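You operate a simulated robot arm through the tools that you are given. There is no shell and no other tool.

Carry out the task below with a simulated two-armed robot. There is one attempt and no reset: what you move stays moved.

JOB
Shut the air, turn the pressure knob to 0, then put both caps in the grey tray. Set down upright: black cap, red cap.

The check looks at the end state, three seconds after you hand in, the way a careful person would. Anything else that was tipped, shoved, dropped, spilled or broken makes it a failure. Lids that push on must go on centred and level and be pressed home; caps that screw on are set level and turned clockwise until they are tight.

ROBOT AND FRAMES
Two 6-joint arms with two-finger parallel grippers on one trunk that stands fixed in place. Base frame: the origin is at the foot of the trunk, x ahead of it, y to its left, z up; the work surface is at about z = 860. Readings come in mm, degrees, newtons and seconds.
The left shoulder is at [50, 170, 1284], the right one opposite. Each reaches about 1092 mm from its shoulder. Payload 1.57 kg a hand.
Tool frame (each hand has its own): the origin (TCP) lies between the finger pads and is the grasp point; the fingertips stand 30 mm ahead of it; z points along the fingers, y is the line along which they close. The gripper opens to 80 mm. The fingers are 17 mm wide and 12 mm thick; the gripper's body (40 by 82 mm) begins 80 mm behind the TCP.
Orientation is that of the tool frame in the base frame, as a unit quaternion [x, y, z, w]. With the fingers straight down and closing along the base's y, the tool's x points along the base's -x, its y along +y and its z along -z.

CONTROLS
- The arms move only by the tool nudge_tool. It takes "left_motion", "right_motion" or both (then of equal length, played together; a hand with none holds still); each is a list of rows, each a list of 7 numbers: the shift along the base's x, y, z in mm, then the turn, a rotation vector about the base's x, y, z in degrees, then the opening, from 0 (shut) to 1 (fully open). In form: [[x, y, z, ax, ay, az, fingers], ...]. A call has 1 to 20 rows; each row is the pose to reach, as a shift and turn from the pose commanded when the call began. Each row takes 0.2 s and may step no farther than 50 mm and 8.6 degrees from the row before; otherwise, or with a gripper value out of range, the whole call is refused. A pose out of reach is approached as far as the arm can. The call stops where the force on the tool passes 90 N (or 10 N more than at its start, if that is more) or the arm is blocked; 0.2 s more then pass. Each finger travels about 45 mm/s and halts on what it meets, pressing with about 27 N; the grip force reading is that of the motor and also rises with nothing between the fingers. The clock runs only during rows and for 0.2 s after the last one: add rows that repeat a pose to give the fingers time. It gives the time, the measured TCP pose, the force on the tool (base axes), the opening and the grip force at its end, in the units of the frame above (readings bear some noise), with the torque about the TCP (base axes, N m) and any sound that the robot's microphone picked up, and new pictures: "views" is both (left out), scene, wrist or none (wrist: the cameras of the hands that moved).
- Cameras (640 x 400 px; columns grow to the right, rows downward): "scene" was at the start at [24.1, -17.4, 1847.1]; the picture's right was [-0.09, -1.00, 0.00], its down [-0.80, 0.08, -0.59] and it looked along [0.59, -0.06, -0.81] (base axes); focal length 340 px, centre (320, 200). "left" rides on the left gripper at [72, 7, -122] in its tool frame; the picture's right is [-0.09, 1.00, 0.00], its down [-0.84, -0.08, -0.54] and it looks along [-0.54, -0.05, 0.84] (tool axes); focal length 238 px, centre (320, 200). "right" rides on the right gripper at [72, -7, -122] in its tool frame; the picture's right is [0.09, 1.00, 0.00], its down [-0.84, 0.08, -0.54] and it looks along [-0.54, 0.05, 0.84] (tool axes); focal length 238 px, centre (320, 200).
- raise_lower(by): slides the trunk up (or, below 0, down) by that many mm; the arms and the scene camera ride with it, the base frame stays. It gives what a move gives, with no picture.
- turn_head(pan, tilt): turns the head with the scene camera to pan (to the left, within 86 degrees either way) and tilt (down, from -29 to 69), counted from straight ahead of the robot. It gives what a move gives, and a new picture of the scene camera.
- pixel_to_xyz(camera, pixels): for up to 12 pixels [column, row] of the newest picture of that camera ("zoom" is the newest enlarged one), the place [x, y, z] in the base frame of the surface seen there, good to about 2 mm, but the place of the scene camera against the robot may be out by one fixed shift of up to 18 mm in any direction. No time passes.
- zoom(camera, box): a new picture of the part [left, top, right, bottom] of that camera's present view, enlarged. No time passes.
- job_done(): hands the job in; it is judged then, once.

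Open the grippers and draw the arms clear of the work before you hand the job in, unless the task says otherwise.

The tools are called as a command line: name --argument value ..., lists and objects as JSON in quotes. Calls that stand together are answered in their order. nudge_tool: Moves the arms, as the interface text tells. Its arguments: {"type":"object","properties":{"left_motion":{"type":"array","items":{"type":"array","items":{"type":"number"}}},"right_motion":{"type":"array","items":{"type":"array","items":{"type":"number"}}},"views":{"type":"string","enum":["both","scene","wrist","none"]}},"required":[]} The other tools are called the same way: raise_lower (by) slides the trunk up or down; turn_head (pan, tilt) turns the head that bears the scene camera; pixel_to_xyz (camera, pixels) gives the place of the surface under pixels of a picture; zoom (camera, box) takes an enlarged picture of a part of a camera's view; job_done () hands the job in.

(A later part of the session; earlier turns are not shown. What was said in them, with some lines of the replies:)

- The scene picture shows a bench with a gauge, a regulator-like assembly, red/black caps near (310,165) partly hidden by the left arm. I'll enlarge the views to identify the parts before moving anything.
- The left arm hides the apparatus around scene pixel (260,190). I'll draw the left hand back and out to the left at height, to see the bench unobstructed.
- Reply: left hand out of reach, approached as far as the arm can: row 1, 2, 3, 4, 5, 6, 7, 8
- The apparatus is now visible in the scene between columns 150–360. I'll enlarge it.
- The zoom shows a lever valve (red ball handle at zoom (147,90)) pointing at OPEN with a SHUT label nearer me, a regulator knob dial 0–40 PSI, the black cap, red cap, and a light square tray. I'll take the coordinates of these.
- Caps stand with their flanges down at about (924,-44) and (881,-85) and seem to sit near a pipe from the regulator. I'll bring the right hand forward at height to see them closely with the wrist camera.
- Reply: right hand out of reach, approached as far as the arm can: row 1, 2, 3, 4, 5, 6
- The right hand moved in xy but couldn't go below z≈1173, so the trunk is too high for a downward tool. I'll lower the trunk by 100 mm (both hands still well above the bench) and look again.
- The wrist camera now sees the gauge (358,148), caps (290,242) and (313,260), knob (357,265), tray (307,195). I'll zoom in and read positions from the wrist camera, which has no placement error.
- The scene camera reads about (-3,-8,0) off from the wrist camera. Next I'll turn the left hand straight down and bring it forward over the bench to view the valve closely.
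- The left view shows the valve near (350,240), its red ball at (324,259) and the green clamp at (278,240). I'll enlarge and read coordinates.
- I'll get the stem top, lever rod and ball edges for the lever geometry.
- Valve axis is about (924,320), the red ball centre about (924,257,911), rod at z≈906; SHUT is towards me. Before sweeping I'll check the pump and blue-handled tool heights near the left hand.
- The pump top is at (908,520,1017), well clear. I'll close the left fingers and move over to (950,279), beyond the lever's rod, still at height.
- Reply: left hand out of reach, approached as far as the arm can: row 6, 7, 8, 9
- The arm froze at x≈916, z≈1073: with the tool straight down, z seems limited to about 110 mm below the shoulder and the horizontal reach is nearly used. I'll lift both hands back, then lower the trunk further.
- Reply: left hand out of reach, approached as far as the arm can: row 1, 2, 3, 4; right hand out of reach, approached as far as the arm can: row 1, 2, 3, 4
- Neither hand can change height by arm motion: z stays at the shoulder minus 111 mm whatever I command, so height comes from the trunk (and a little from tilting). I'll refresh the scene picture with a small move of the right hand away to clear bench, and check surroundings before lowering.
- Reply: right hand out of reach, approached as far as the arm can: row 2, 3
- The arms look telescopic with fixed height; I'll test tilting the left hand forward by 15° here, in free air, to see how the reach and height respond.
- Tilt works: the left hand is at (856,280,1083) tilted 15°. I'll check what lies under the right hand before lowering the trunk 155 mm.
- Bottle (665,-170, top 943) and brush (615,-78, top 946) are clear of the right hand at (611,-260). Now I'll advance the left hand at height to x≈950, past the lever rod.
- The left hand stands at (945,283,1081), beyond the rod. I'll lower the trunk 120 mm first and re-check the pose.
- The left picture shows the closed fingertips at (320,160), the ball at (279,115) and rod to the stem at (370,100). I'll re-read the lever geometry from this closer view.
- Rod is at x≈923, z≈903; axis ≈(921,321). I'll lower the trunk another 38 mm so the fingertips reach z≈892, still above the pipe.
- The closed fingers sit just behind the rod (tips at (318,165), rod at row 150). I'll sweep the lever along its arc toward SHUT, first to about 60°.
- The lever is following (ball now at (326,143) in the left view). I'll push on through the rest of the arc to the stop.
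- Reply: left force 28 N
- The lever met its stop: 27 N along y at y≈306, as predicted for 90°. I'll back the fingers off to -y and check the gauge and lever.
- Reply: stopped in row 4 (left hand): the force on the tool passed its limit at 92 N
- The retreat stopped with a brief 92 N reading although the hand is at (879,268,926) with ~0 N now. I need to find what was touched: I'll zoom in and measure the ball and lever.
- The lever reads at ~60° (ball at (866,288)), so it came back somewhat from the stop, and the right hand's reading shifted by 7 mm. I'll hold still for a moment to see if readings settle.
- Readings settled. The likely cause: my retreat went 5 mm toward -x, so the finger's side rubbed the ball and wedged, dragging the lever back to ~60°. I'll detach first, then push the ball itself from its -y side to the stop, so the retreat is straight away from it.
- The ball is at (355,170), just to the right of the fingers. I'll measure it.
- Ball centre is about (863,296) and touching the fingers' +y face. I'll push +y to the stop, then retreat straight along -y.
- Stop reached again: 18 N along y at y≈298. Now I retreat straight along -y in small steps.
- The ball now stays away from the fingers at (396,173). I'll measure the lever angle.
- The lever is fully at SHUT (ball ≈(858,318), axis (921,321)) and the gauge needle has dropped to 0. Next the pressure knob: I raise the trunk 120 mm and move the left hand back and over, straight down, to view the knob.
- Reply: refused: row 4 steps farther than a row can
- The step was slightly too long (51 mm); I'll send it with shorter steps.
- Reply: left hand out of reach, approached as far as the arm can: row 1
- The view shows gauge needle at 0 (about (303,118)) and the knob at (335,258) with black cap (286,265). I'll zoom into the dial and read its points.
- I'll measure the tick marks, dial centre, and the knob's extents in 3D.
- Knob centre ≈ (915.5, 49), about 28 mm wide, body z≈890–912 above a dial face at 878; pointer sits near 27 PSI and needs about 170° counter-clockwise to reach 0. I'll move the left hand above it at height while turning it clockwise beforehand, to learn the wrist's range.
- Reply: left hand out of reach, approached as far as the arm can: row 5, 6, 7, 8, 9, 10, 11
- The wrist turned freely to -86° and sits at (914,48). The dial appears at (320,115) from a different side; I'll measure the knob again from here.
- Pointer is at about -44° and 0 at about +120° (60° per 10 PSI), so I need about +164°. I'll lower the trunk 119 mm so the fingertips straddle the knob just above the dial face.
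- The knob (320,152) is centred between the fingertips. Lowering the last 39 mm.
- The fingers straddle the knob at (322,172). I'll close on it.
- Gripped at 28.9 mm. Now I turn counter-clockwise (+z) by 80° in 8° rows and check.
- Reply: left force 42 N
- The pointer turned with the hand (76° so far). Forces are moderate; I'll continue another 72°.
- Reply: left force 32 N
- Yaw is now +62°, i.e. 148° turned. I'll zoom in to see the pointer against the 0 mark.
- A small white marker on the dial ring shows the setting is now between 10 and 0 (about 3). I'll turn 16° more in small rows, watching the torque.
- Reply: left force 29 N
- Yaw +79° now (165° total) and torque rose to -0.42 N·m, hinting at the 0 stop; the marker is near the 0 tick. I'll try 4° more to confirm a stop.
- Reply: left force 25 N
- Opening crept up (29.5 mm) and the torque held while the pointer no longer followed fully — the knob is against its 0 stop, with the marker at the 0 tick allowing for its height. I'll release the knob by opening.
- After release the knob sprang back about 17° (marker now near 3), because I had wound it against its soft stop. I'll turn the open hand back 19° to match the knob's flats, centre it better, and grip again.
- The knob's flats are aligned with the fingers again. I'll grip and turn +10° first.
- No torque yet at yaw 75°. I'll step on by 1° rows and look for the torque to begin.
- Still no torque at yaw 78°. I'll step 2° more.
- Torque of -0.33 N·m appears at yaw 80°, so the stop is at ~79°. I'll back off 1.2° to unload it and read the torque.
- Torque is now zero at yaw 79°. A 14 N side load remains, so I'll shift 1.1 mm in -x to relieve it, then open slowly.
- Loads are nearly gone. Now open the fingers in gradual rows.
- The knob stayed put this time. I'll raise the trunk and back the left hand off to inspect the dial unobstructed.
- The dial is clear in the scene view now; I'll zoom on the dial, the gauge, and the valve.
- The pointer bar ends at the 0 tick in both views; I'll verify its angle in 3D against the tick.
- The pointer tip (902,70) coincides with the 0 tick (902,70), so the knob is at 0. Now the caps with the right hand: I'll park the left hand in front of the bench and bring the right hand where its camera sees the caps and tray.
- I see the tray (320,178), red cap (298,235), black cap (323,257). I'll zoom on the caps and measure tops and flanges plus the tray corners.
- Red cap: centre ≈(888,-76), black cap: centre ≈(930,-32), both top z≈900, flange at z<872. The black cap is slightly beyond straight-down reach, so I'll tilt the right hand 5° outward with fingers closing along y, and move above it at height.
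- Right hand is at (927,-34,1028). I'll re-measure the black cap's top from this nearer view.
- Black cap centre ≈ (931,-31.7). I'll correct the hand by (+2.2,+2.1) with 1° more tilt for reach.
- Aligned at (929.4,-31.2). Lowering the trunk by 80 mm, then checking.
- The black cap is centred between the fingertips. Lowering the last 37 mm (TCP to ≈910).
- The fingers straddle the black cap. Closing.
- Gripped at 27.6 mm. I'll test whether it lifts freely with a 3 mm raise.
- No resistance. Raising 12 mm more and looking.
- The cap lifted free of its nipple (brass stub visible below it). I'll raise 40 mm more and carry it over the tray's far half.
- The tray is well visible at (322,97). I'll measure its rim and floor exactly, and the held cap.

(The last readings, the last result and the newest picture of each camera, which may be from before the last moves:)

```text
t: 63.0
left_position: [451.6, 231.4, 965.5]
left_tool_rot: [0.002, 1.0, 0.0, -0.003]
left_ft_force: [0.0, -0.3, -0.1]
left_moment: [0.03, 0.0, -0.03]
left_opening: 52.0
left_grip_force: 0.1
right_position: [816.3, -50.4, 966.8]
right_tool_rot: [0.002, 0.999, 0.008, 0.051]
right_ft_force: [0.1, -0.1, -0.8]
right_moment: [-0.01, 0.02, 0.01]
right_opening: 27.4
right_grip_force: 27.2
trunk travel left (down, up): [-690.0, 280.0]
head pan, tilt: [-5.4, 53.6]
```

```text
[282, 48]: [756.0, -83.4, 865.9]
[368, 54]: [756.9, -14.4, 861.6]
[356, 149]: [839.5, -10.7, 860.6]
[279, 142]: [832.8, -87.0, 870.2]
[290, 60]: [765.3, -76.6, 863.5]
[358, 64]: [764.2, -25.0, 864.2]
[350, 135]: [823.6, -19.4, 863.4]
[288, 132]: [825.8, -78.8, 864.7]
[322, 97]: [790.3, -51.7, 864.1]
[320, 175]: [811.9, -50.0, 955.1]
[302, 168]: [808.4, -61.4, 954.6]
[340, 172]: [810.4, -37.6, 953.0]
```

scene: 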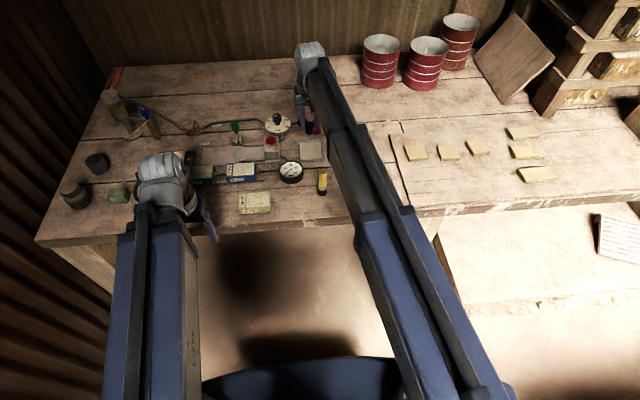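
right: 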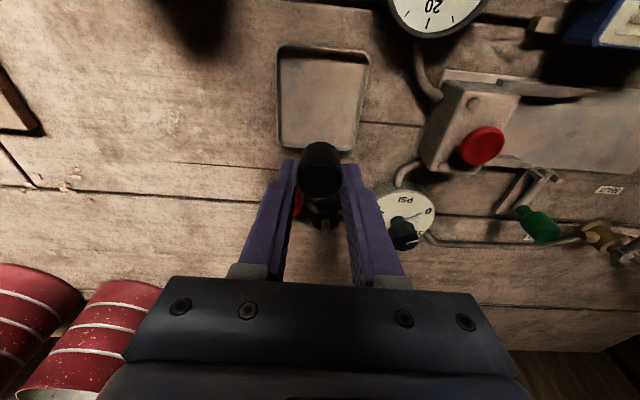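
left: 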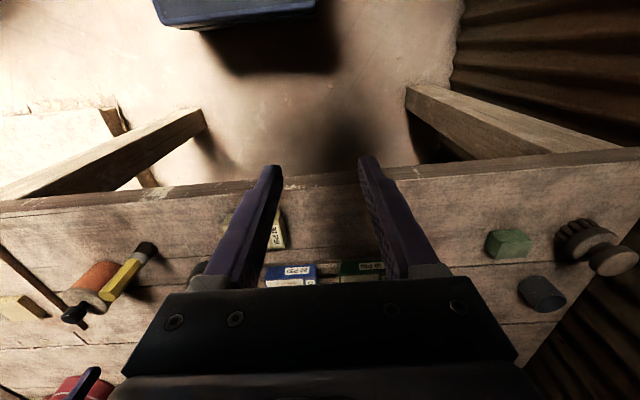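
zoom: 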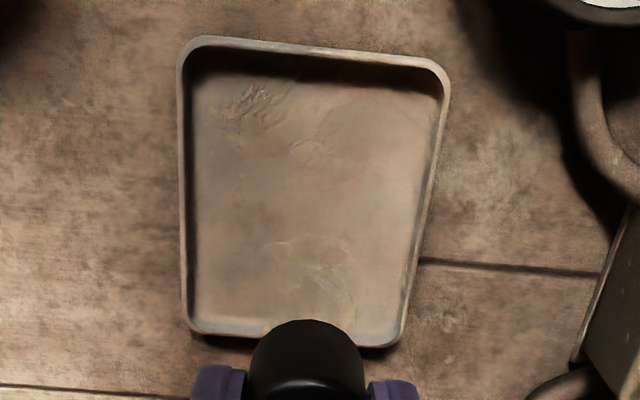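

Tray inside spans about x 760–832, y -83…-15, floor z≈863.8. I'll shift the cap 4 mm nearer (centre ≈(813,-50)) and lower 58 mm to just above the floor.

nudge_tool --right_motion '[[-4, 1, 0, 0, 0, 0, 0], [-4, 1, 0, 0, 0, 0, 0]]' --views "none"

raise_lower --by -56

nudge_tool --right_motion '[[0, 0, 0, 0, 0, 0, 0]]' --views "both"

zoom --camera "scene" --box '[270, 90, 350, 150]'

```text
t: 63.5
left_position: [452.0, 230.8, 964.6]
left_tool_rot: [0.0, 1.0, -0.001, -0.004]
left_ft_force: [-0.1, 0.3, 0.3]
left_moment: [0.01, 0.03, -0.01]
left_opening: 51.9
left_grip_force: 0.0
right_position: [809.5, -48.1, 966.1]
right_tool_rot: [0.002, 0.999, 0.008, 0.051]
right_ft_force: [-0.5, -0.5, -0.2]
right_moment: [0.01, 0.0, 0.01]
right_opening: 27.6
right_grip_force: 26.7
trunk travel left (down, up): [-690.0, 280.0]
head pan, tilt: [-5.4, 53.6]
```

```text
t: 64.5
left_position: [452.2, 230.7, 909.1]
left_tool_rot: [0.001, 1.0, -0.001, -0.003]
left_ft_force: [0.4, 0.3, 0.4]
left_moment: [-0.03, 0.02, -0.02]
left_opening: 51.9
left_grip_force: 0.1
right_position: [811.4, -48.5, 909.1]
right_tool_rot: [0.0, 0.999, 0.008, 0.05]
right_ft_force: [-0.1, 1.0, -0.1]
right_moment: [0.01, -0.04, -0.01]
right_opening: 27.7
right_grip_force: 26.6
trunk travel left (down, up): [-634.0, 336.0]
head pan, tilt: [-5.4, 53.6]
```

```text
t: 64.9
left_position: [451.1, 231.7, 909.0]
left_tool_rot: [0.001, 1.0, -0.001, -0.004]
left_ft_force: [0.2, -0.4, 0.5]
left_moment: [0.01, -0.03, 0.0]
left_opening: 51.8
left_grip_force: 0.0
right_position: [809.3, -49.8, 910.2]
right_tool_rot: [0.001, 0.999, 0.007, 0.051]
right_ft_force: [-0.9, 1.0, -0.7]
right_moment: [0.0, 0.01, 0.02]
right_opening: 27.6
right_grip_force: 26.7
trunk travel left (down, up): [-634.0, 336.0]
head pan, tilt: [-5.4, 53.6]
```

scene: 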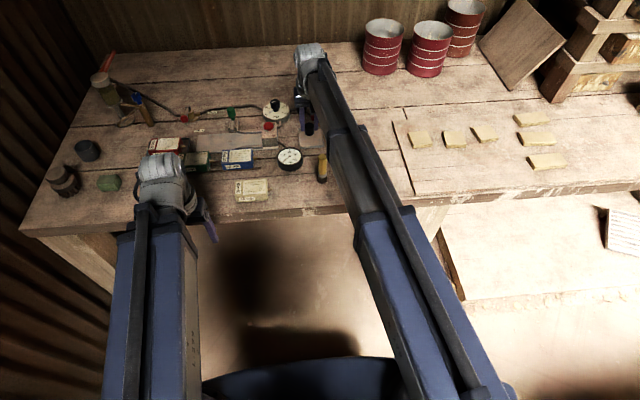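
right: 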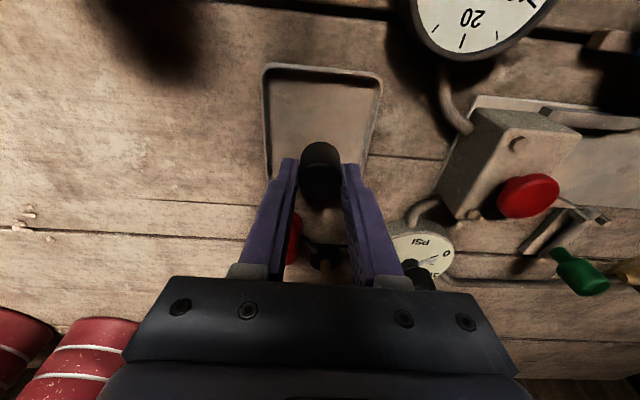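

```text
6.67 times, centred on (310, 120) of scene
```

zoom: 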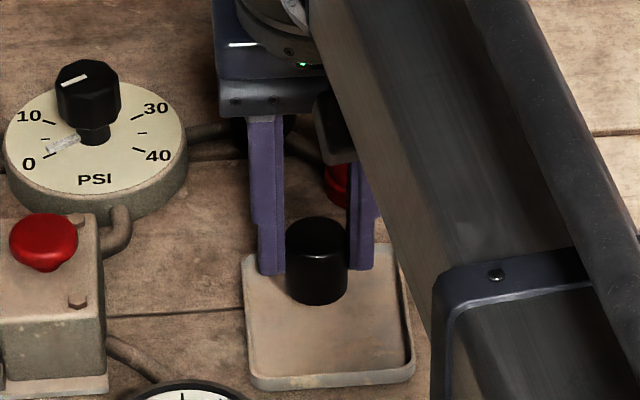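

The cap hangs just above the tray's far half. I'll lower gently, watching the vertical force.

raise_lower --by -4

raise_lower --by -1.5

```text
t: 65.5
left_position: [451.9, 230.6, 905.5]
left_tool_rot: [0.002, 1.0, -0.001, -0.003]
left_ft_force: [-0.1, -1.5, 0.0]
left_moment: [0.01, 0.03, -0.01]
left_opening: 51.9
left_grip_force: 0.1
right_position: [810.2, -51.0, 906.1]
right_tool_rot: [0.001, 0.999, 0.007, 0.051]
right_ft_force: [-0.5, -0.4, -0.1]
right_moment: [-0.02, -0.02, -0.01]
right_opening: 27.3
right_grip_force: 27.2
trunk travel left (down, up): [-630.0, 340.0]
head pan, tilt: [-5.4, 53.6]
```

```text
t: 66.0
left_position: [451.7, 230.6, 905.1]
left_tool_rot: [0.0, 1.0, 0.0, -0.003]
left_ft_force: [-0.7, 1.0, -0.1]
left_moment: [0.02, 0.0, -0.01]
left_opening: 52.3
left_grip_force: 0.0
right_position: [809.7, -49.3, 904.7]
right_tool_rot: [0.001, 0.999, 0.007, 0.052]
right_ft_force: [3.1, -0.6, 11.1]
right_moment: [-0.11, -0.1, 0.02]
right_opening: 27.6
right_grip_force: 26.8
trunk travel left (down, up): [-628.0, 342.0]
head pan, tilt: [-5.4, 53.6]
```

Contact: 11 N up at TCP z≈904.7, so the cap stands on the floor. I'll open the fingers modestly (to ~38 mm).

nudge_tool --right_motion '[[0, 0, 0, 0, 0, 0, 0.36], [0, 0, 0, 0, 0, 0, 0.4], [0, 0, 0, 0, 0, 0, 0.46], [0, 0, 0, 0, 0, 0, 0.48]]' --views "both"

zoom --camera "scene" --box '[270, 90, 350, 150]'

zoom --camera "right" --box '[240, 60, 400, 220]'

```text
t: 67.0
left_position: [451.8, 230.8, 903.1]
left_tool_rot: [0.001, 1.0, 0.0, -0.003]
left_ft_force: [-0.6, -0.9, 0.5]
left_moment: [0.04, 0.01, -0.05]
left_opening: 51.9
left_grip_force: 0.1
right_position: [809.5, -50.2, 904.8]
right_tool_rot: [0.002, 0.999, 0.008, 0.052]
right_ft_force: [0.5, 0.0, -0.3]
right_moment: [0.07, 0.01, -0.01]
right_opening: 38.6
right_grip_force: 0.1
trunk travel left (down, up): [-628.0, 342.0]
head pan, tilt: [-5.4, 53.6]
```

scene: 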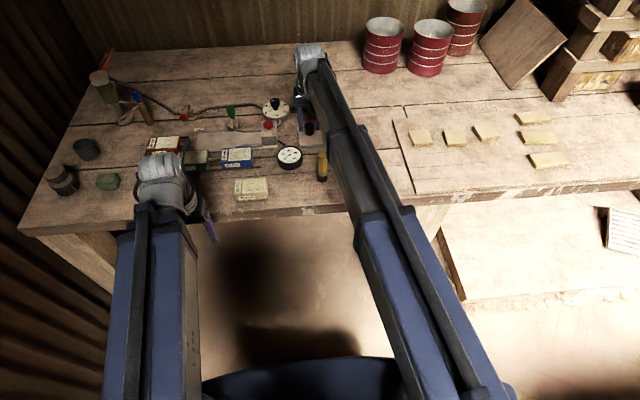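
right: 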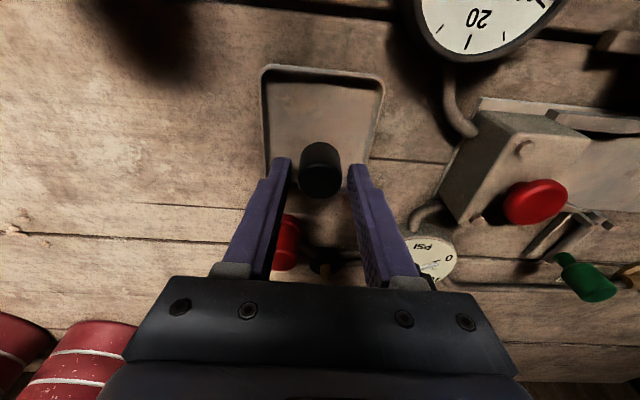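

```text
6.67 times, centred on (310, 120) of scene
```

zoom: 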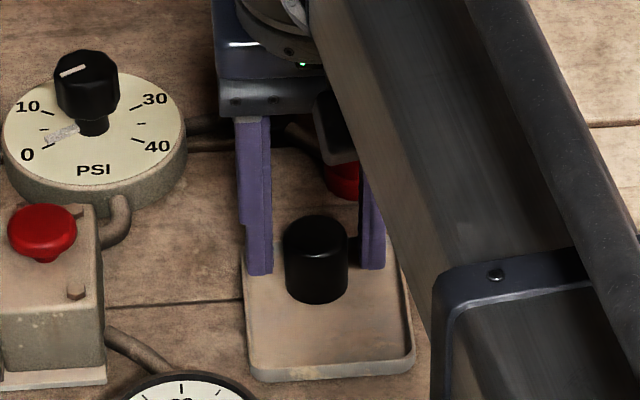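

```text
2.50 times, centred on (320, 140) of right
```

zoom: 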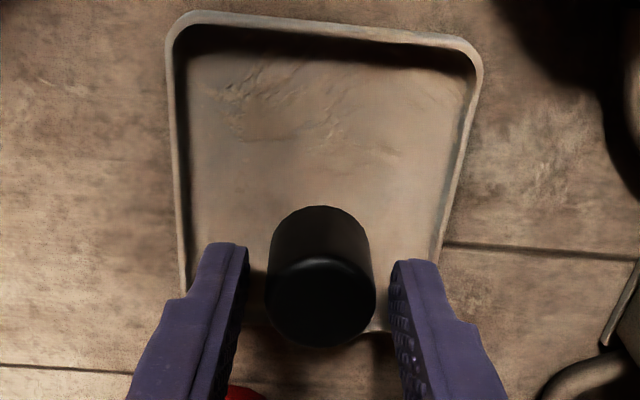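

The black cap stands upright in the tray. I'll raise 75 mm, straighten the hand and go above the red cap.

raise_lower --by 75

nudge_tool --right_motion '[[20, -6, 0, -0.3, 2, 0, 0.55], [45, -15, -1, -0.6, 4, 0, 0.62], [65, -22, -1, -0.93, 5.93, 0, 0.62], [78, -26, -1, -0.93, 5.93, 0, 0.62], [78, -26, -1, -0.93, 5.93, 0, 0.62]]' --views "both"

zoom --camera "right" --box '[240, 60, 400, 200]'

```text
t: 68.1
left_position: [452.9, 231.4, 978.0]
left_tool_rot: [0.001, 1.0, -0.001, -0.004]
left_ft_force: [0.0, -0.2, 0.9]
left_moment: [-0.04, -0.01, 0.01]
left_opening: 52.0
left_grip_force: 0.0
right_position: [809.7, -48.8, 977.9]
right_tool_rot: [0.002, 0.999, 0.008, 0.052]
right_ft_force: [-0.2, -0.3, 0.3]
right_moment: [-0.01, 0.02, -0.01]
right_opening: 38.4
right_grip_force: 0.1
trunk travel left (down, up): [-703.0, 267.0]
head pan, tilt: [-5.4, 53.6]
```

```text
t: 69.3
left_position: [451.8, 231.4, 978.3]
left_tool_rot: [0.0, 1.0, -0.001, -0.003]
left_ft_force: [-0.5, 0.2, 0.3]
left_moment: [0.02, 0.01, 0.03]
left_opening: 52.0
left_grip_force: 0.0
right_position: [887.1, -74.9, 978.1]
right_tool_rot: [0.001, 1.0, -0.001, 0.001]
right_ft_force: [-0.4, -0.2, 0.3]
right_moment: [0.0, 0.02, 0.02]
right_opening: 49.5
right_grip_force: 0.1
trunk travel left (down, up): [-703.0, 267.0]
head pan, tilt: [-5.4, 53.6]
```

scene: 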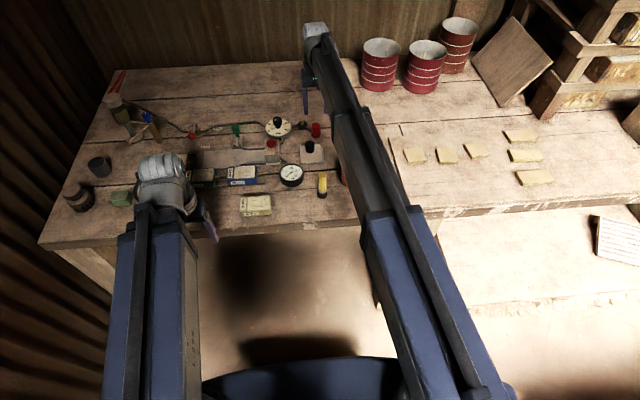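
right: 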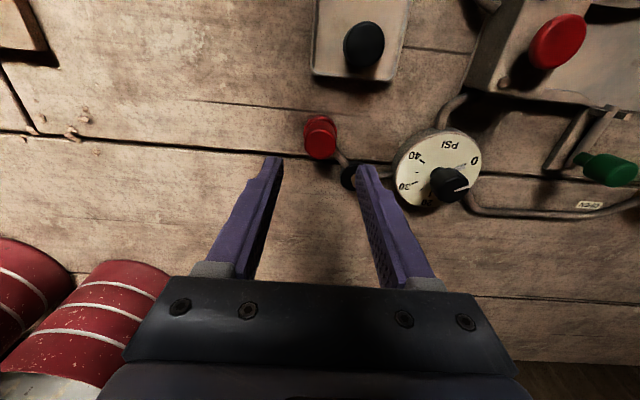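

```text
2.86 times, centred on (320, 130) of right
```

zoom: 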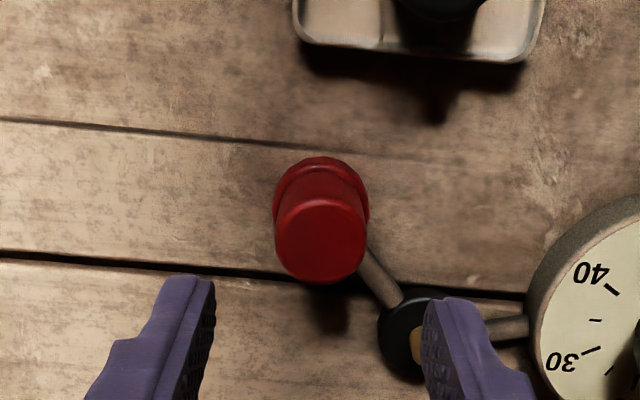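

I'll measure the red cap's top from this closer view.

pixel_to_xyz --camera "zoom" --pixels '[[320, 238], [277, 238], [365, 238], [320, 202], [320, 278], [320, 170], [405, 340], [415, 345]]'

zoom --camera "scene" --box '[270, 100, 350, 160]'

```text
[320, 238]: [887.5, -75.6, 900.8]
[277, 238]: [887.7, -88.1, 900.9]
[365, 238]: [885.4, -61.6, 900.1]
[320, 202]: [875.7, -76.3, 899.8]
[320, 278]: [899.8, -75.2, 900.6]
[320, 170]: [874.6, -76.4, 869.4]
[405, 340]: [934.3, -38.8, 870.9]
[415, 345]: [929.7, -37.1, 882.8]
```

```text
6.67 times, centred on (310, 130) of scene
```

zoom: 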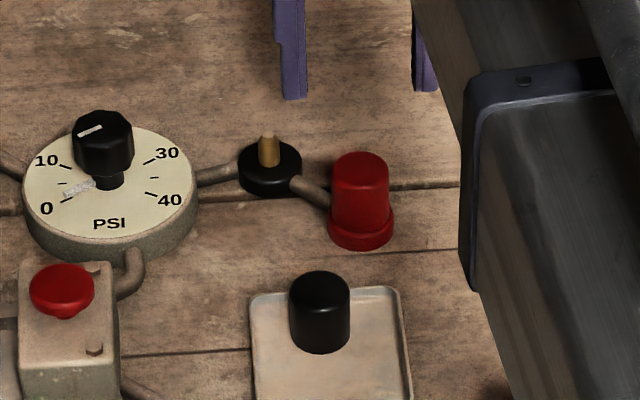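

Red cap centre ≈(887.7,-75.2); the hand is right above it. Lowering 50, then the last 18 mm.

raise_lower --by -50

raise_lower --by -18

nudge_tool --right_motion '[[0, 0, 0, 0, 0, 0, 0.62]]' --views "wrist"

zoom --camera "right" --box '[240, 100, 400, 240]'

```text
t: 70.2
left_position: [451.5, 231.6, 927.2]
left_tool_rot: [0.0, 1.0, -0.001, -0.003]
left_ft_force: [-0.3, -0.2, 0.1]
left_moment: [-0.02, 0.01, 0.02]
left_opening: 51.9
left_grip_force: 0.1
right_position: [887.5, -75.5, 928.9]
right_tool_rot: [0.001, 1.0, 0.001, 0.0]
right_ft_force: [0.1, -1.1, -0.2]
right_moment: [0.01, 0.01, -0.01]
right_opening: 49.5
right_grip_force: 0.1
trunk travel left (down, up): [-653.0, 317.0]
head pan, tilt: [-5.4, 53.6]
```

```text
t: 70.8
left_position: [452.7, 232.6, 910.5]
left_tool_rot: [0.001, 1.0, 0.0, -0.003]
left_ft_force: [0.4, -0.4, 0.3]
left_moment: [-0.01, 0.0, 0.0]
left_opening: 52.2
left_grip_force: 0.1
right_position: [887.9, -76.7, 910.9]
right_tool_rot: [0.002, 1.0, 0.0, 0.0]
right_ft_force: [0.7, -0.3, 0.4]
right_moment: [0.0, 0.0, 0.03]
right_opening: 49.6
right_grip_force: 0.1
trunk travel left (down, up): [-635.0, 335.0]
head pan, tilt: [-5.4, 53.6]
```

```text
t: 71.2
left_position: [452.7, 231.6, 910.3]
left_tool_rot: [0.001, 1.0, -0.001, -0.003]
left_ft_force: [0.3, 0.0, -0.4]
left_moment: [0.02, 0.0, 0.0]
left_opening: 52.1
left_grip_force: 0.0
right_position: [887.5, -74.8, 910.7]
right_tool_rot: [0.001, 1.0, 0.0, 0.0]
right_ft_force: [-0.1, -0.5, -0.2]
right_moment: [0.01, 0.0, -0.04]
right_opening: 49.6
right_grip_force: 0.2
trunk travel left (down, up): [-635.0, 335.0]
head pan, tilt: [-5.4, 53.6]
```

right: 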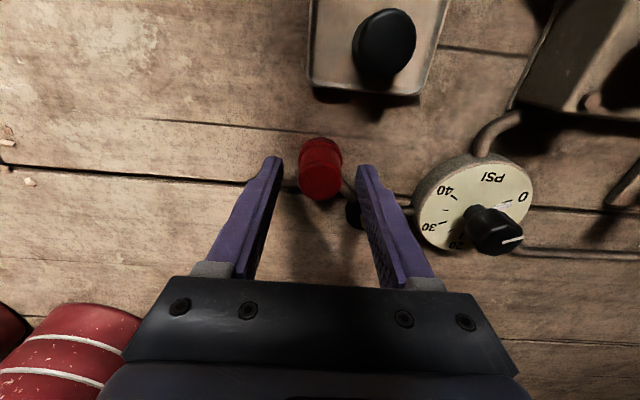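

```text
2.86 times, centred on (320, 170) of right
```

zoom: 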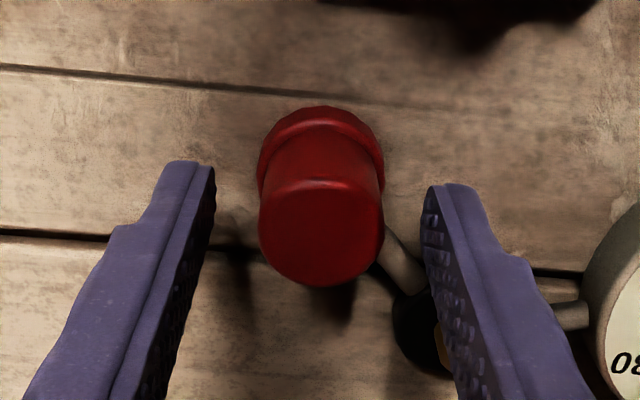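

The red cap is centred between the fingers. Close on it.

nudge_tool --right_motion '[[0, 0, 0, 0, 0, 0, 0.4], [0, 0, 0, 0, 0, 0, 0.2], [0, 0, 0, 0, 0, 0, 0], [0, 0, 0, 0, 0, 0, 0]]' --views "none"

raise_lower --by 3

```text
t: 72.2
left_position: [451.8, 231.3, 910.3]
left_tool_rot: [0.001, 1.0, -0.001, -0.003]
left_ft_force: [0.8, -0.2, 0.0]
left_moment: [0.03, -0.01, 0.0]
left_opening: 51.7
left_grip_force: 0.0
right_position: [886.7, -75.3, 909.1]
right_tool_rot: [0.001, 1.0, 0.001, 0.0]
right_ft_force: [-0.8, -1.3, 0.1]
right_moment: [0.0, -0.03, 0.03]
right_opening: 27.6
right_grip_force: 26.9
trunk travel left (down, up): [-635.0, 335.0]
head pan, tilt: [-5.4, 53.6]
```

```text
t: 72.8
left_position: [452.4, 231.1, 913.8]
left_tool_rot: [0.001, 1.0, -0.001, -0.003]
left_ft_force: [0.1, -0.3, 0.5]
left_moment: [-0.03, 0.01, 0.02]
left_opening: 52.1
left_grip_force: 0.0
right_position: [887.0, -75.6, 913.1]
right_tool_rot: [0.001, 1.0, 0.0, 0.0]
right_ft_force: [-0.3, 0.4, -0.2]
right_moment: [0.0, 0.0, 0.01]
right_opening: 27.7
right_grip_force: 26.7
trunk travel left (down, up): [-638.0, 332.0]
head pan, tilt: [-5.4, 53.6]
```

No resistance; the red cap lifts freely too. I'll raise 55 mm and carry it over the tray's near half (centre ≈(779,-50)), passing to the side of the black cap at height.

raise_lower --by 62

nudge_tool --right_motion '[[-30, 7, 0, 0, 0, 0, 0], [-60, 14, 0, 0, 0, 0, 0], [-90, 21, 0, 0, 0, 0, 0], [-108, 25.5, 0, 0, 0, 0, 0], [-108, 25.5, 0, 0, 0, 0, 0]]' --views "both"

zoom --camera "scene" --box '[270, 100, 350, 160]'

zoom --camera "right" --box '[240, 40, 400, 240]'

```text
t: 73.8
left_position: [453.1, 232.0, 973.4]
left_tool_rot: [0.0, 1.0, -0.001, -0.003]
left_ft_force: [-0.4, -0.5, -0.3]
left_moment: [0.0, -0.02, 0.02]
left_opening: 52.0
left_grip_force: 0.0
right_position: [886.9, -76.3, 973.5]
right_tool_rot: [0.001, 1.0, -0.001, 0.0]
right_ft_force: [-0.3, 0.4, -0.5]
right_moment: [0.01, 0.02, -0.02]
right_opening: 27.9
right_grip_force: 26.3
trunk travel left (down, up): [-700.0, 270.0]
head pan, tilt: [-5.4, 53.6]
```

```text
t: 75.0
left_position: [452.6, 231.3, 975.3]
left_tool_rot: [0.001, 1.0, -0.001, -0.004]
left_ft_force: [0.0, 0.7, -0.2]
left_moment: [0.01, 0.0, 0.0]
left_opening: 51.9
left_grip_force: 0.1
right_position: [779.6, -51.3, 975.3]
right_tool_rot: [0.001, 1.0, 0.0, 0.0]
right_ft_force: [-0.2, 0.6, 0.8]
right_moment: [-0.01, -0.01, 0.0]
right_opening: 27.7
right_grip_force: 26.8
trunk travel left (down, up): [-700.0, 270.0]
head pan, tilt: [-5.4, 53.6]
```

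scene: 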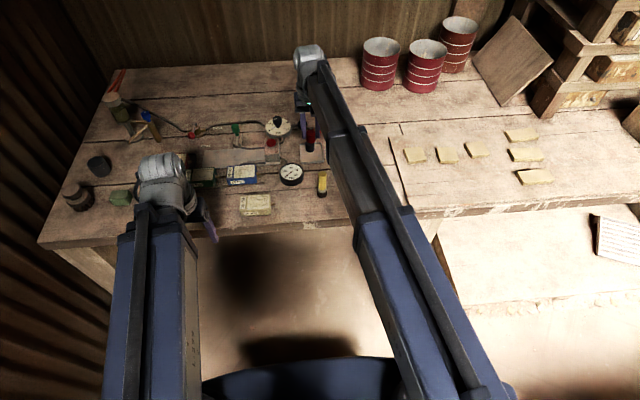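
right: 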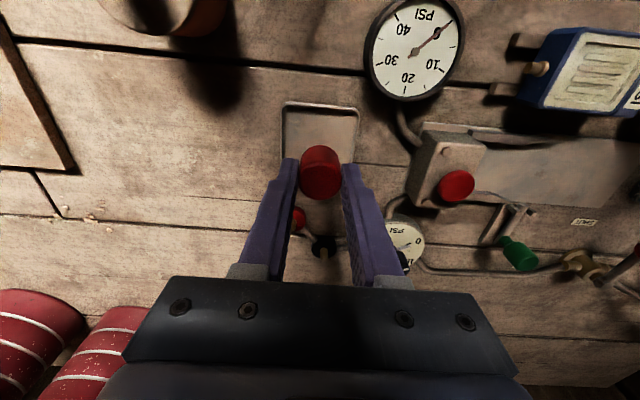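

```text
6.67 times, centred on (310, 130) of scene
```

zoom: 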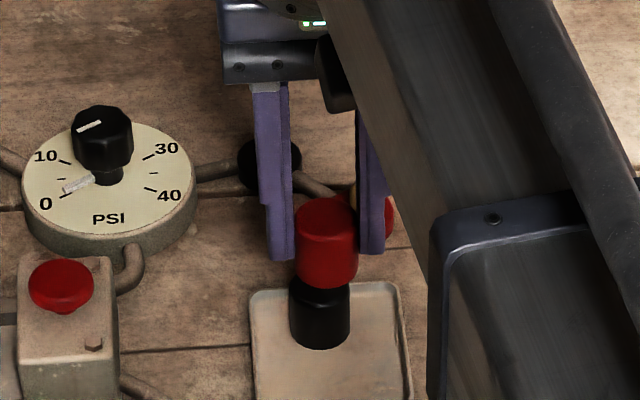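

```text
2.00 times, centred on (320, 140) of right
```

zoom: 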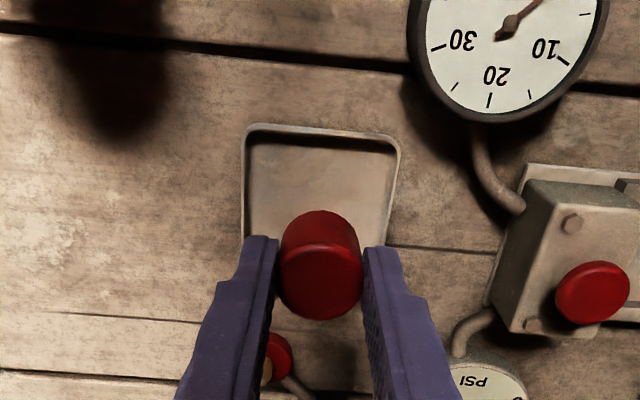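

The red cap hangs over the tray's near half at (779.6,-51.3). I'll shift 1.5 mm nearer and lower 66 mm to just above the floor.

nudge_tool --right_motion '[[-1.5, 0, 0, 0, 0, 0, 0], [-1.5, 0, 0, 0, 0, 0, 0]]' --views "none"

raise_lower --by -65

nudge_tool --right_motion '[[0, 0, 0, 0, 0, 0, 0]]' --views "both"

zoom --camera "scene" --box '[270, 90, 350, 150]'

zoom --camera "right" --box '[240, 80, 400, 240]'

```text
t: 75.6
left_position: [451.2, 230.6, 974.8]
left_tool_rot: [0.001, 1.0, -0.001, -0.004]
left_ft_force: [-0.2, -0.4, -0.5]
left_moment: [-0.02, -0.03, 0.01]
left_opening: 51.8
left_grip_force: 0.1
right_position: [778.2, -51.8, 974.7]
right_tool_rot: [0.0, 1.0, -0.001, 0.0]
right_ft_force: [-0.3, 0.0, -0.1]
right_moment: [0.03, -0.02, -0.01]
right_opening: 27.6
right_grip_force: 26.7
trunk travel left (down, up): [-700.0, 270.0]
head pan, tilt: [-5.4, 53.6]
```

```text
t: 76.6
left_position: [452.0, 231.1, 910.1]
left_tool_rot: [0.001, 1.0, -0.001, -0.003]
left_ft_force: [0.0, -0.3, -0.6]
left_moment: [0.01, -0.03, -0.01]
left_opening: 51.9
left_grip_force: 0.1
right_position: [778.0, -51.0, 908.8]
right_tool_rot: [0.002, 1.0, 0.001, 0.001]
right_ft_force: [-0.1, 0.6, -0.5]
right_moment: [0.03, 0.04, 0.01]
right_opening: 27.8
right_grip_force: 26.7
trunk travel left (down, up): [-635.0, 335.0]
head pan, tilt: [-5.4, 53.6]
```

```text
t: 77.0
left_position: [452.7, 230.6, 909.3]
left_tool_rot: [0.001, 1.0, 0.0, -0.003]
left_ft_force: [-0.5, 1.0, 1.2]
left_moment: [0.01, 0.02, 0.02]
left_opening: 52.1
left_grip_force: 0.1
right_position: [778.4, -50.3, 910.4]
right_tool_rot: [0.001, 1.0, 0.001, -0.001]
right_ft_force: [-0.2, -0.2, -0.1]
right_moment: [0.0, 0.0, 0.02]
right_opening: 27.6
right_grip_force: 27.2
trunk travel left (down, up): [-635.0, 335.0]
head pan, tilt: [-5.4, 53.6]
```

scene: 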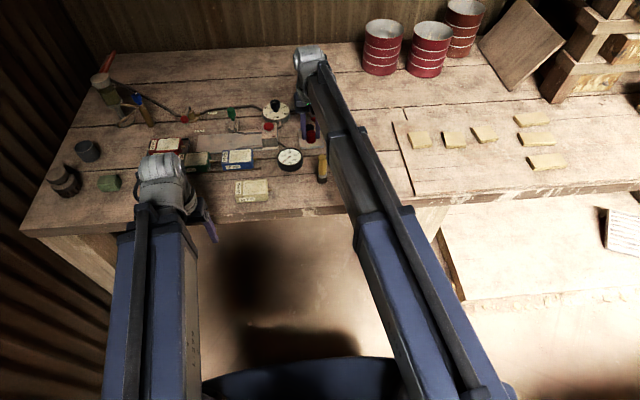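
right: 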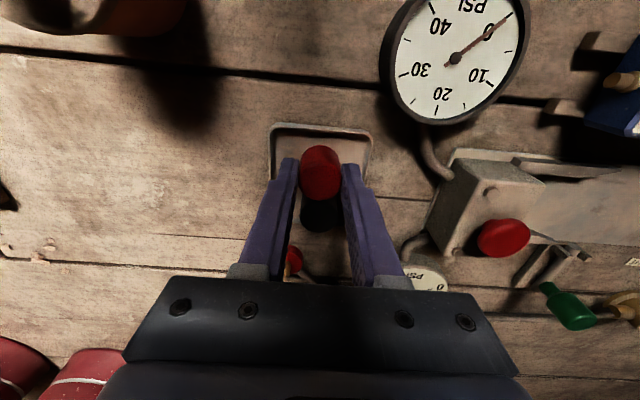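

```text
6.67 times, centred on (310, 120) of scene
```

zoom: 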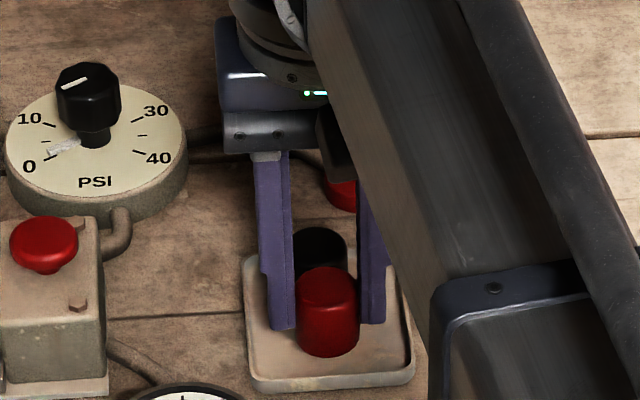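

```text
2.50 times, centred on (320, 160) of right
```

zoom: 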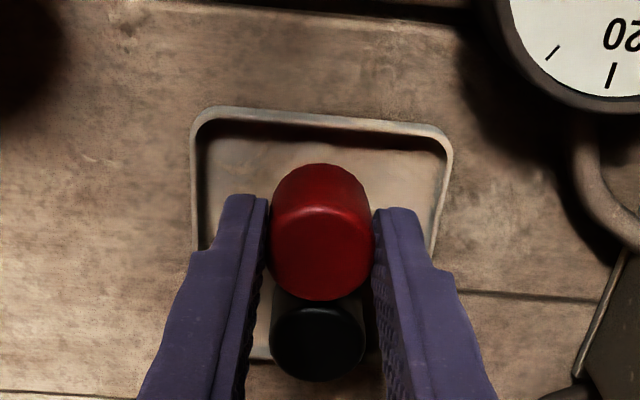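

The red cap is above the near half, clear of the black cap and rim. Lowering gently to contact.

raise_lower --by -4

raise_lower --by -1.5

```text
t: 77.6
left_position: [451.9, 231.4, 905.9]
left_tool_rot: [0.001, 1.0, -0.001, -0.004]
left_ft_force: [0.0, -0.1, -0.1]
left_moment: [0.02, 0.0, 0.04]
left_opening: 52.3
left_grip_force: 0.0
right_position: [777.9, -50.7, 906.5]
right_tool_rot: [0.001, 1.0, 0.0, 0.0]
right_ft_force: [-0.8, 0.5, -0.1]
right_moment: [-0.02, 0.02, 0.0]
right_opening: 27.9
right_grip_force: 26.8
trunk travel left (down, up): [-631.0, 339.0]
head pan, tilt: [-5.4, 53.6]
```

```text
t: 78.1
left_position: [451.5, 231.2, 905.6]
left_tool_rot: [0.001, 1.0, -0.001, -0.003]
left_ft_force: [0.1, -0.4, 0.6]
left_moment: [0.0, 0.0, 0.01]
left_opening: 51.9
left_grip_force: 0.1
right_position: [777.7, -50.5, 904.0]
right_tool_rot: [0.001, 1.0, 0.0, 0.0]
right_ft_force: [-0.6, -0.2, -0.1]
right_moment: [-0.01, -0.03, -0.02]
right_opening: 27.6
right_grip_force: 27.2
trunk travel left (down, up): [-630.0, 340.0]
head pan, tilt: [-5.4, 53.6]
```

No contact yet (0 N at z≈904). One more millimetre at a time.

raise_lower --by -1

```text
t: 78.6
left_position: [451.4, 230.3, 904.3]
left_tool_rot: [0.001, 1.0, 0.0, -0.003]
left_ft_force: [-0.2, 0.0, 0.5]
left_moment: [-0.02, -0.01, 0.01]
left_opening: 52.0
left_grip_force: 0.1
right_position: [778.2, -50.7, 903.9]
right_tool_rot: [0.001, 1.0, 0.0, 0.002]
right_ft_force: [1.9, 1.0, 10.5]
right_moment: [-0.02, -0.06, 0.0]
right_opening: 28.0
right_grip_force: 27.0
trunk travel left (down, up): [-629.0, 341.0]
head pan, tilt: [-5.4, 53.6]
```

Contact at 10.5 N. I release the red cap by opening modestly.

nudge_tool --right_motion '[[0, 0, 0, 0, 0, 0, 0.36], [0, 0, 0, 0, 0, 0, 0.4], [0, 0, 0, 0, 0, 0, 0.46], [0, 0, 0, 0, 0, 0, 0.48]]' --views "both"

zoom --camera "right" --box '[240, 80, 400, 240]'

zoom --camera "scene" --box '[270, 90, 350, 150]'

```text
t: 79.6
left_position: [451.8, 230.4, 904.0]
left_tool_rot: [0.001, 1.0, -0.001, -0.003]
left_ft_force: [0.2, 0.7, -0.8]
left_moment: [-0.01, 0.01, -0.01]
left_opening: 52.1
left_grip_force: 0.0
right_position: [778.7, -51.3, 903.1]
right_tool_rot: [0.001, 1.0, 0.0, 0.0]
right_ft_force: [0.4, -0.3, -0.4]
right_moment: [0.02, 0.04, -0.01]
right_opening: 38.5
right_grip_force: 0.2
trunk travel left (down, up): [-629.0, 341.0]
head pan, tilt: [-5.4, 53.6]
```

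scene: 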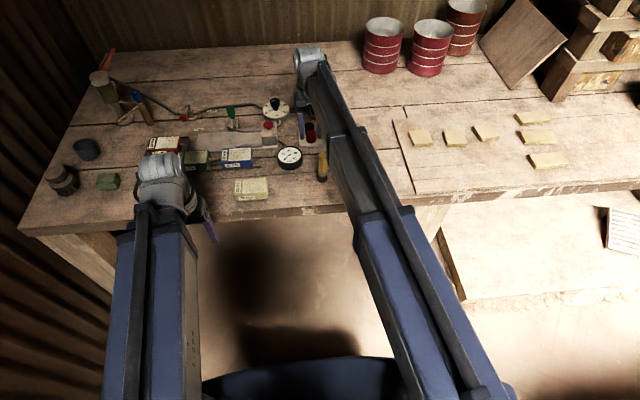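
right: 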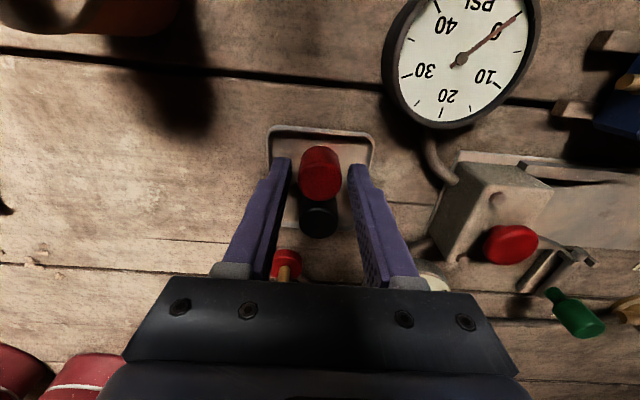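

```text
2.50 times, centred on (320, 160) of right
```

zoom: 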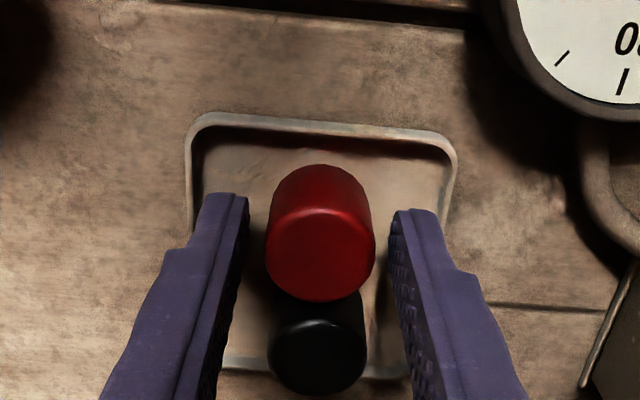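

```text
6.67 times, centred on (310, 120) of scene
```

zoom: 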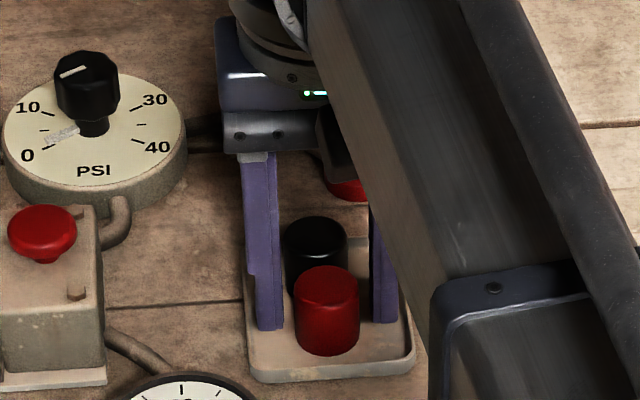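

Both caps stand upright in the tray. I'll raise the trunk 130 mm and draw both hands back and open.

raise_lower --by 130

nudge_tool --right_motion '[[-35, -30, 0, 0, 0, 0, 0.6], [-70, -60, 0, 0, 0, 0, 0.8], [-105, -90, 0, 0, 0, 0, 1], [-140, -120, 0, 0, 0, 0, 1], [-170, -155, 0, 0, 0, 0, 1], [-190, -195, 0, 0, 0, 0, 1], [-200, -230, 0, 0, 0, 0, 1]]' --left_motion '[[0, 20, 0, 0, 0, 0, 0.8], [0, 40, 0, 0, 0, 0, 1], [0, 60, 0, 0, 0, 0, 1], [0, 70, 0, 0, 0, 0, 1], [0, 70, 0, 0, 0, 0, 1], [0, 70, 0, 0, 0, 0, 1], [0, 70, 0, 0, 0, 0, 1]]' --views "both"

zoom --camera "scene" --box '[180, 100, 360, 220]'

zoom --camera "scene" --box '[280, 120, 340, 170]'

zoom --camera "scene" --box '[60, 60, 280, 230]'

```text
t: 81.2
left_position: [452.4, 231.9, 1033.5]
left_tool_rot: [0.001, 1.0, -0.002, -0.003]
left_ft_force: [0.0, -0.1, 0.0]
left_moment: [0.01, 0.02, 0.02]
left_opening: 51.9
left_grip_force: 0.2
right_position: [778.6, -50.1, 1032.5]
right_tool_rot: [0.001, 1.0, 0.0, 0.001]
right_ft_force: [0.7, -0.2, -0.1]
right_moment: [0.04, 0.01, 0.01]
right_opening: 38.2
right_grip_force: 0.0
trunk travel left (down, up): [-759.0, 211.0]
head pan, tilt: [-5.4, 53.6]
```

```text
t: 82.8
left_position: [453.1, 300.5, 1034.4]
left_tool_rot: [0.0, 1.0, 0.0, -0.003]
left_ft_force: [0.6, 0.3, -0.6]
left_moment: [0.0, 0.0, -0.02]
left_opening: 80.0
left_grip_force: 0.0
right_position: [578.9, -283.5, 1034.1]
right_tool_rot: [0.0, 1.0, 0.001, 0.001]
right_ft_force: [-0.2, -0.6, 0.0]
right_moment: [-0.02, 0.01, 0.01]
right_opening: 80.3
right_grip_force: 0.0
trunk travel left (down, up): [-759.0, 211.0]
head pan, tilt: [-5.4, 53.6]
```

scene: 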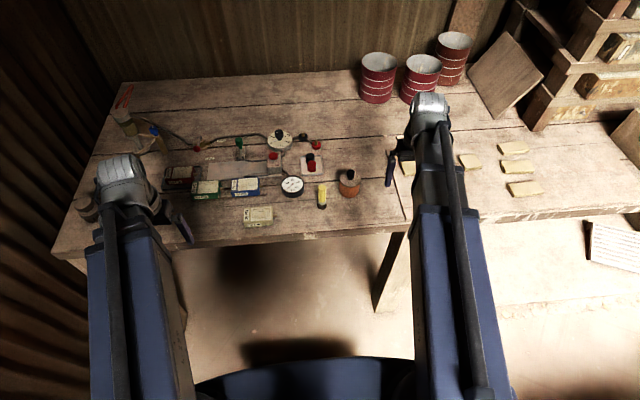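
right: 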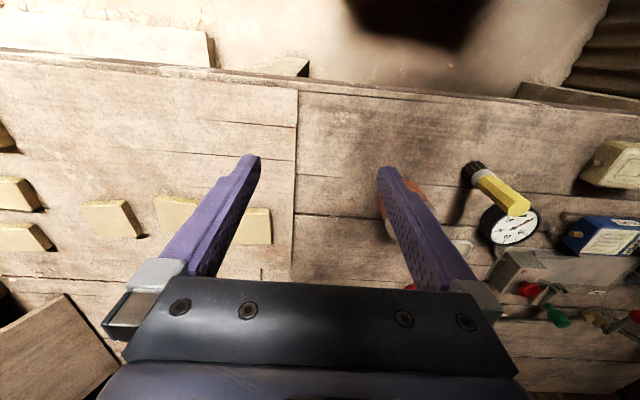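
left: 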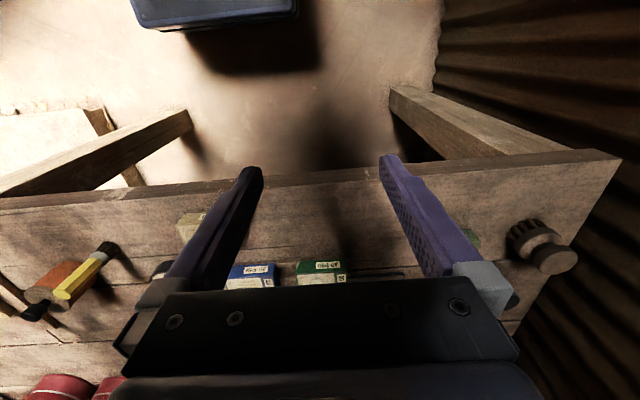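

```text
3.33 times, centred on (270, 160) of scene
```

zoom: 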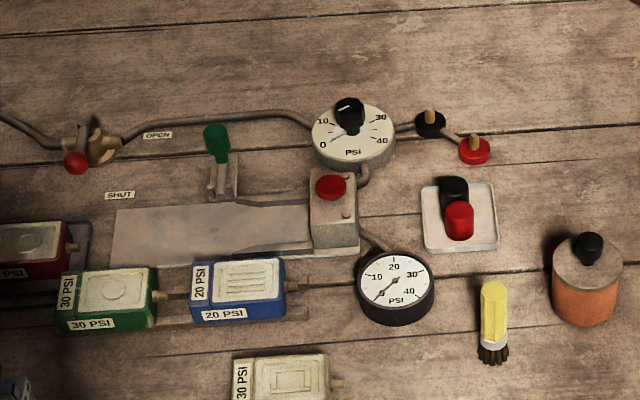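

```text
8.00 times, centred on (310, 145) of scene
```

zoom: 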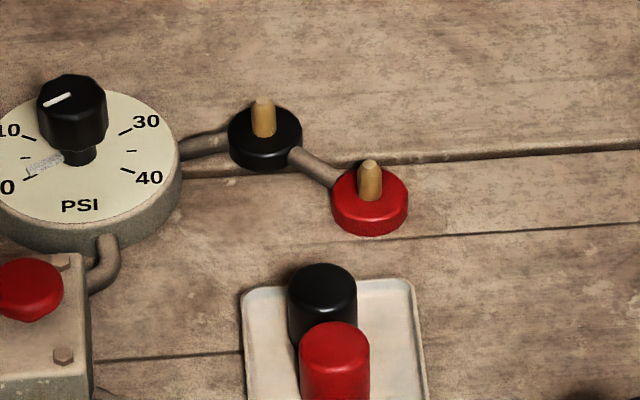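

```text
2.35 times, centred on (170, 145) of scene
```

zoom: 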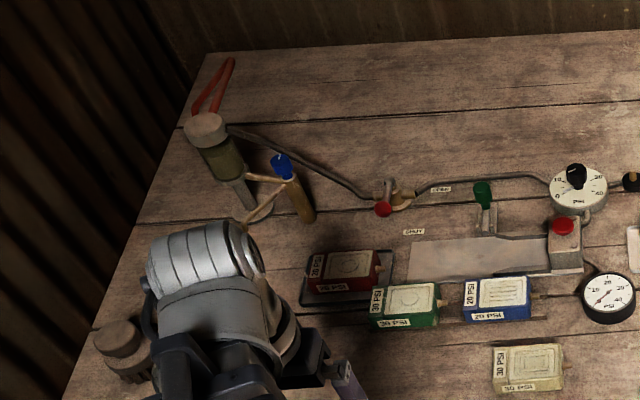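

All looks right: gauge 0, knob pointer at 0, both caps upright in the tray. One last check of the lever angle with the scene camera before handing in.

zoom --camera "scene" --box '[180, 125, 240, 165]'

pixel_to_xyz --camera "zoom" --pixels '[[185, 228], [160, 228], [210, 228], [185, 205], [215, 150], [225, 140]]'

zoom --camera "scene" --box '[255, 118, 305, 158]'

```text
10.00 times, centred on (210, 145) of scene
```

zoom: 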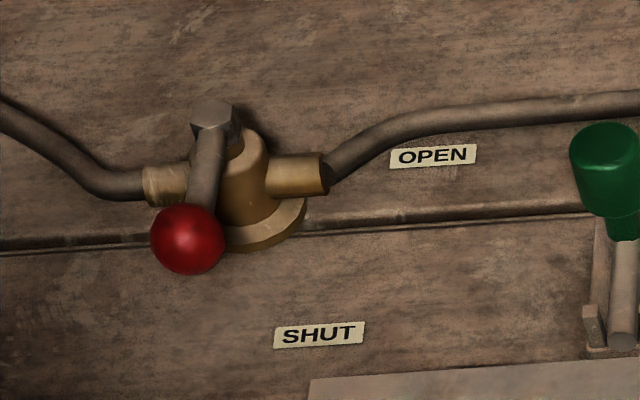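

```text
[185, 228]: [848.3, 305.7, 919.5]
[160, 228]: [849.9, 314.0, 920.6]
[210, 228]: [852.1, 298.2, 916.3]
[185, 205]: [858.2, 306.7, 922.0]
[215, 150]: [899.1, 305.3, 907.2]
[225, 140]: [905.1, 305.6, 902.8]
```

```text
10.00 times, centred on (280, 138) of scene
```

zoom: 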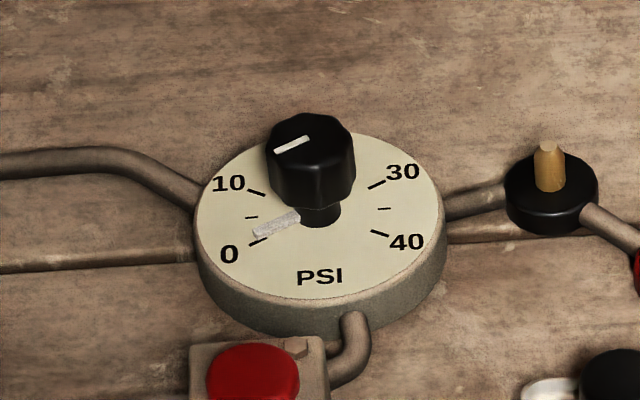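

The lever points straight toward SHUT (ball and rod at the same y), the knob pointer lies on 0, both caps stand in the tray, and the arms are clear and open. Handing in.

job_done

```text
The job is handed in.
```

The air is shut, the pressure knob is at 0, and the black and red caps stand upright in the grey tray. I handed the job in with both grippers open and the arms clear.

- **Air valve:** the lever is at its SHUT stop, and the gauge needle dropped to 0. On my first retreat a finger dragged the lever back to about 60°, with a brief 92 N reading on the left hand. I pushed it to the stop again and later checked that it stayed there.
- **Pressure knob:** the first time I let go it sprang back to about 3 PSI, because I had pressed it against its stop. I turned it again, took the load off before releasing, and the pointer now lies on the 0 mark.
- **Caps:** both lifted off their stubs without resistance. I set the black one down first, in the far half of the tray, and the red one in the near half.

In the last pictures nothing else on the bench looked tipped or moved.
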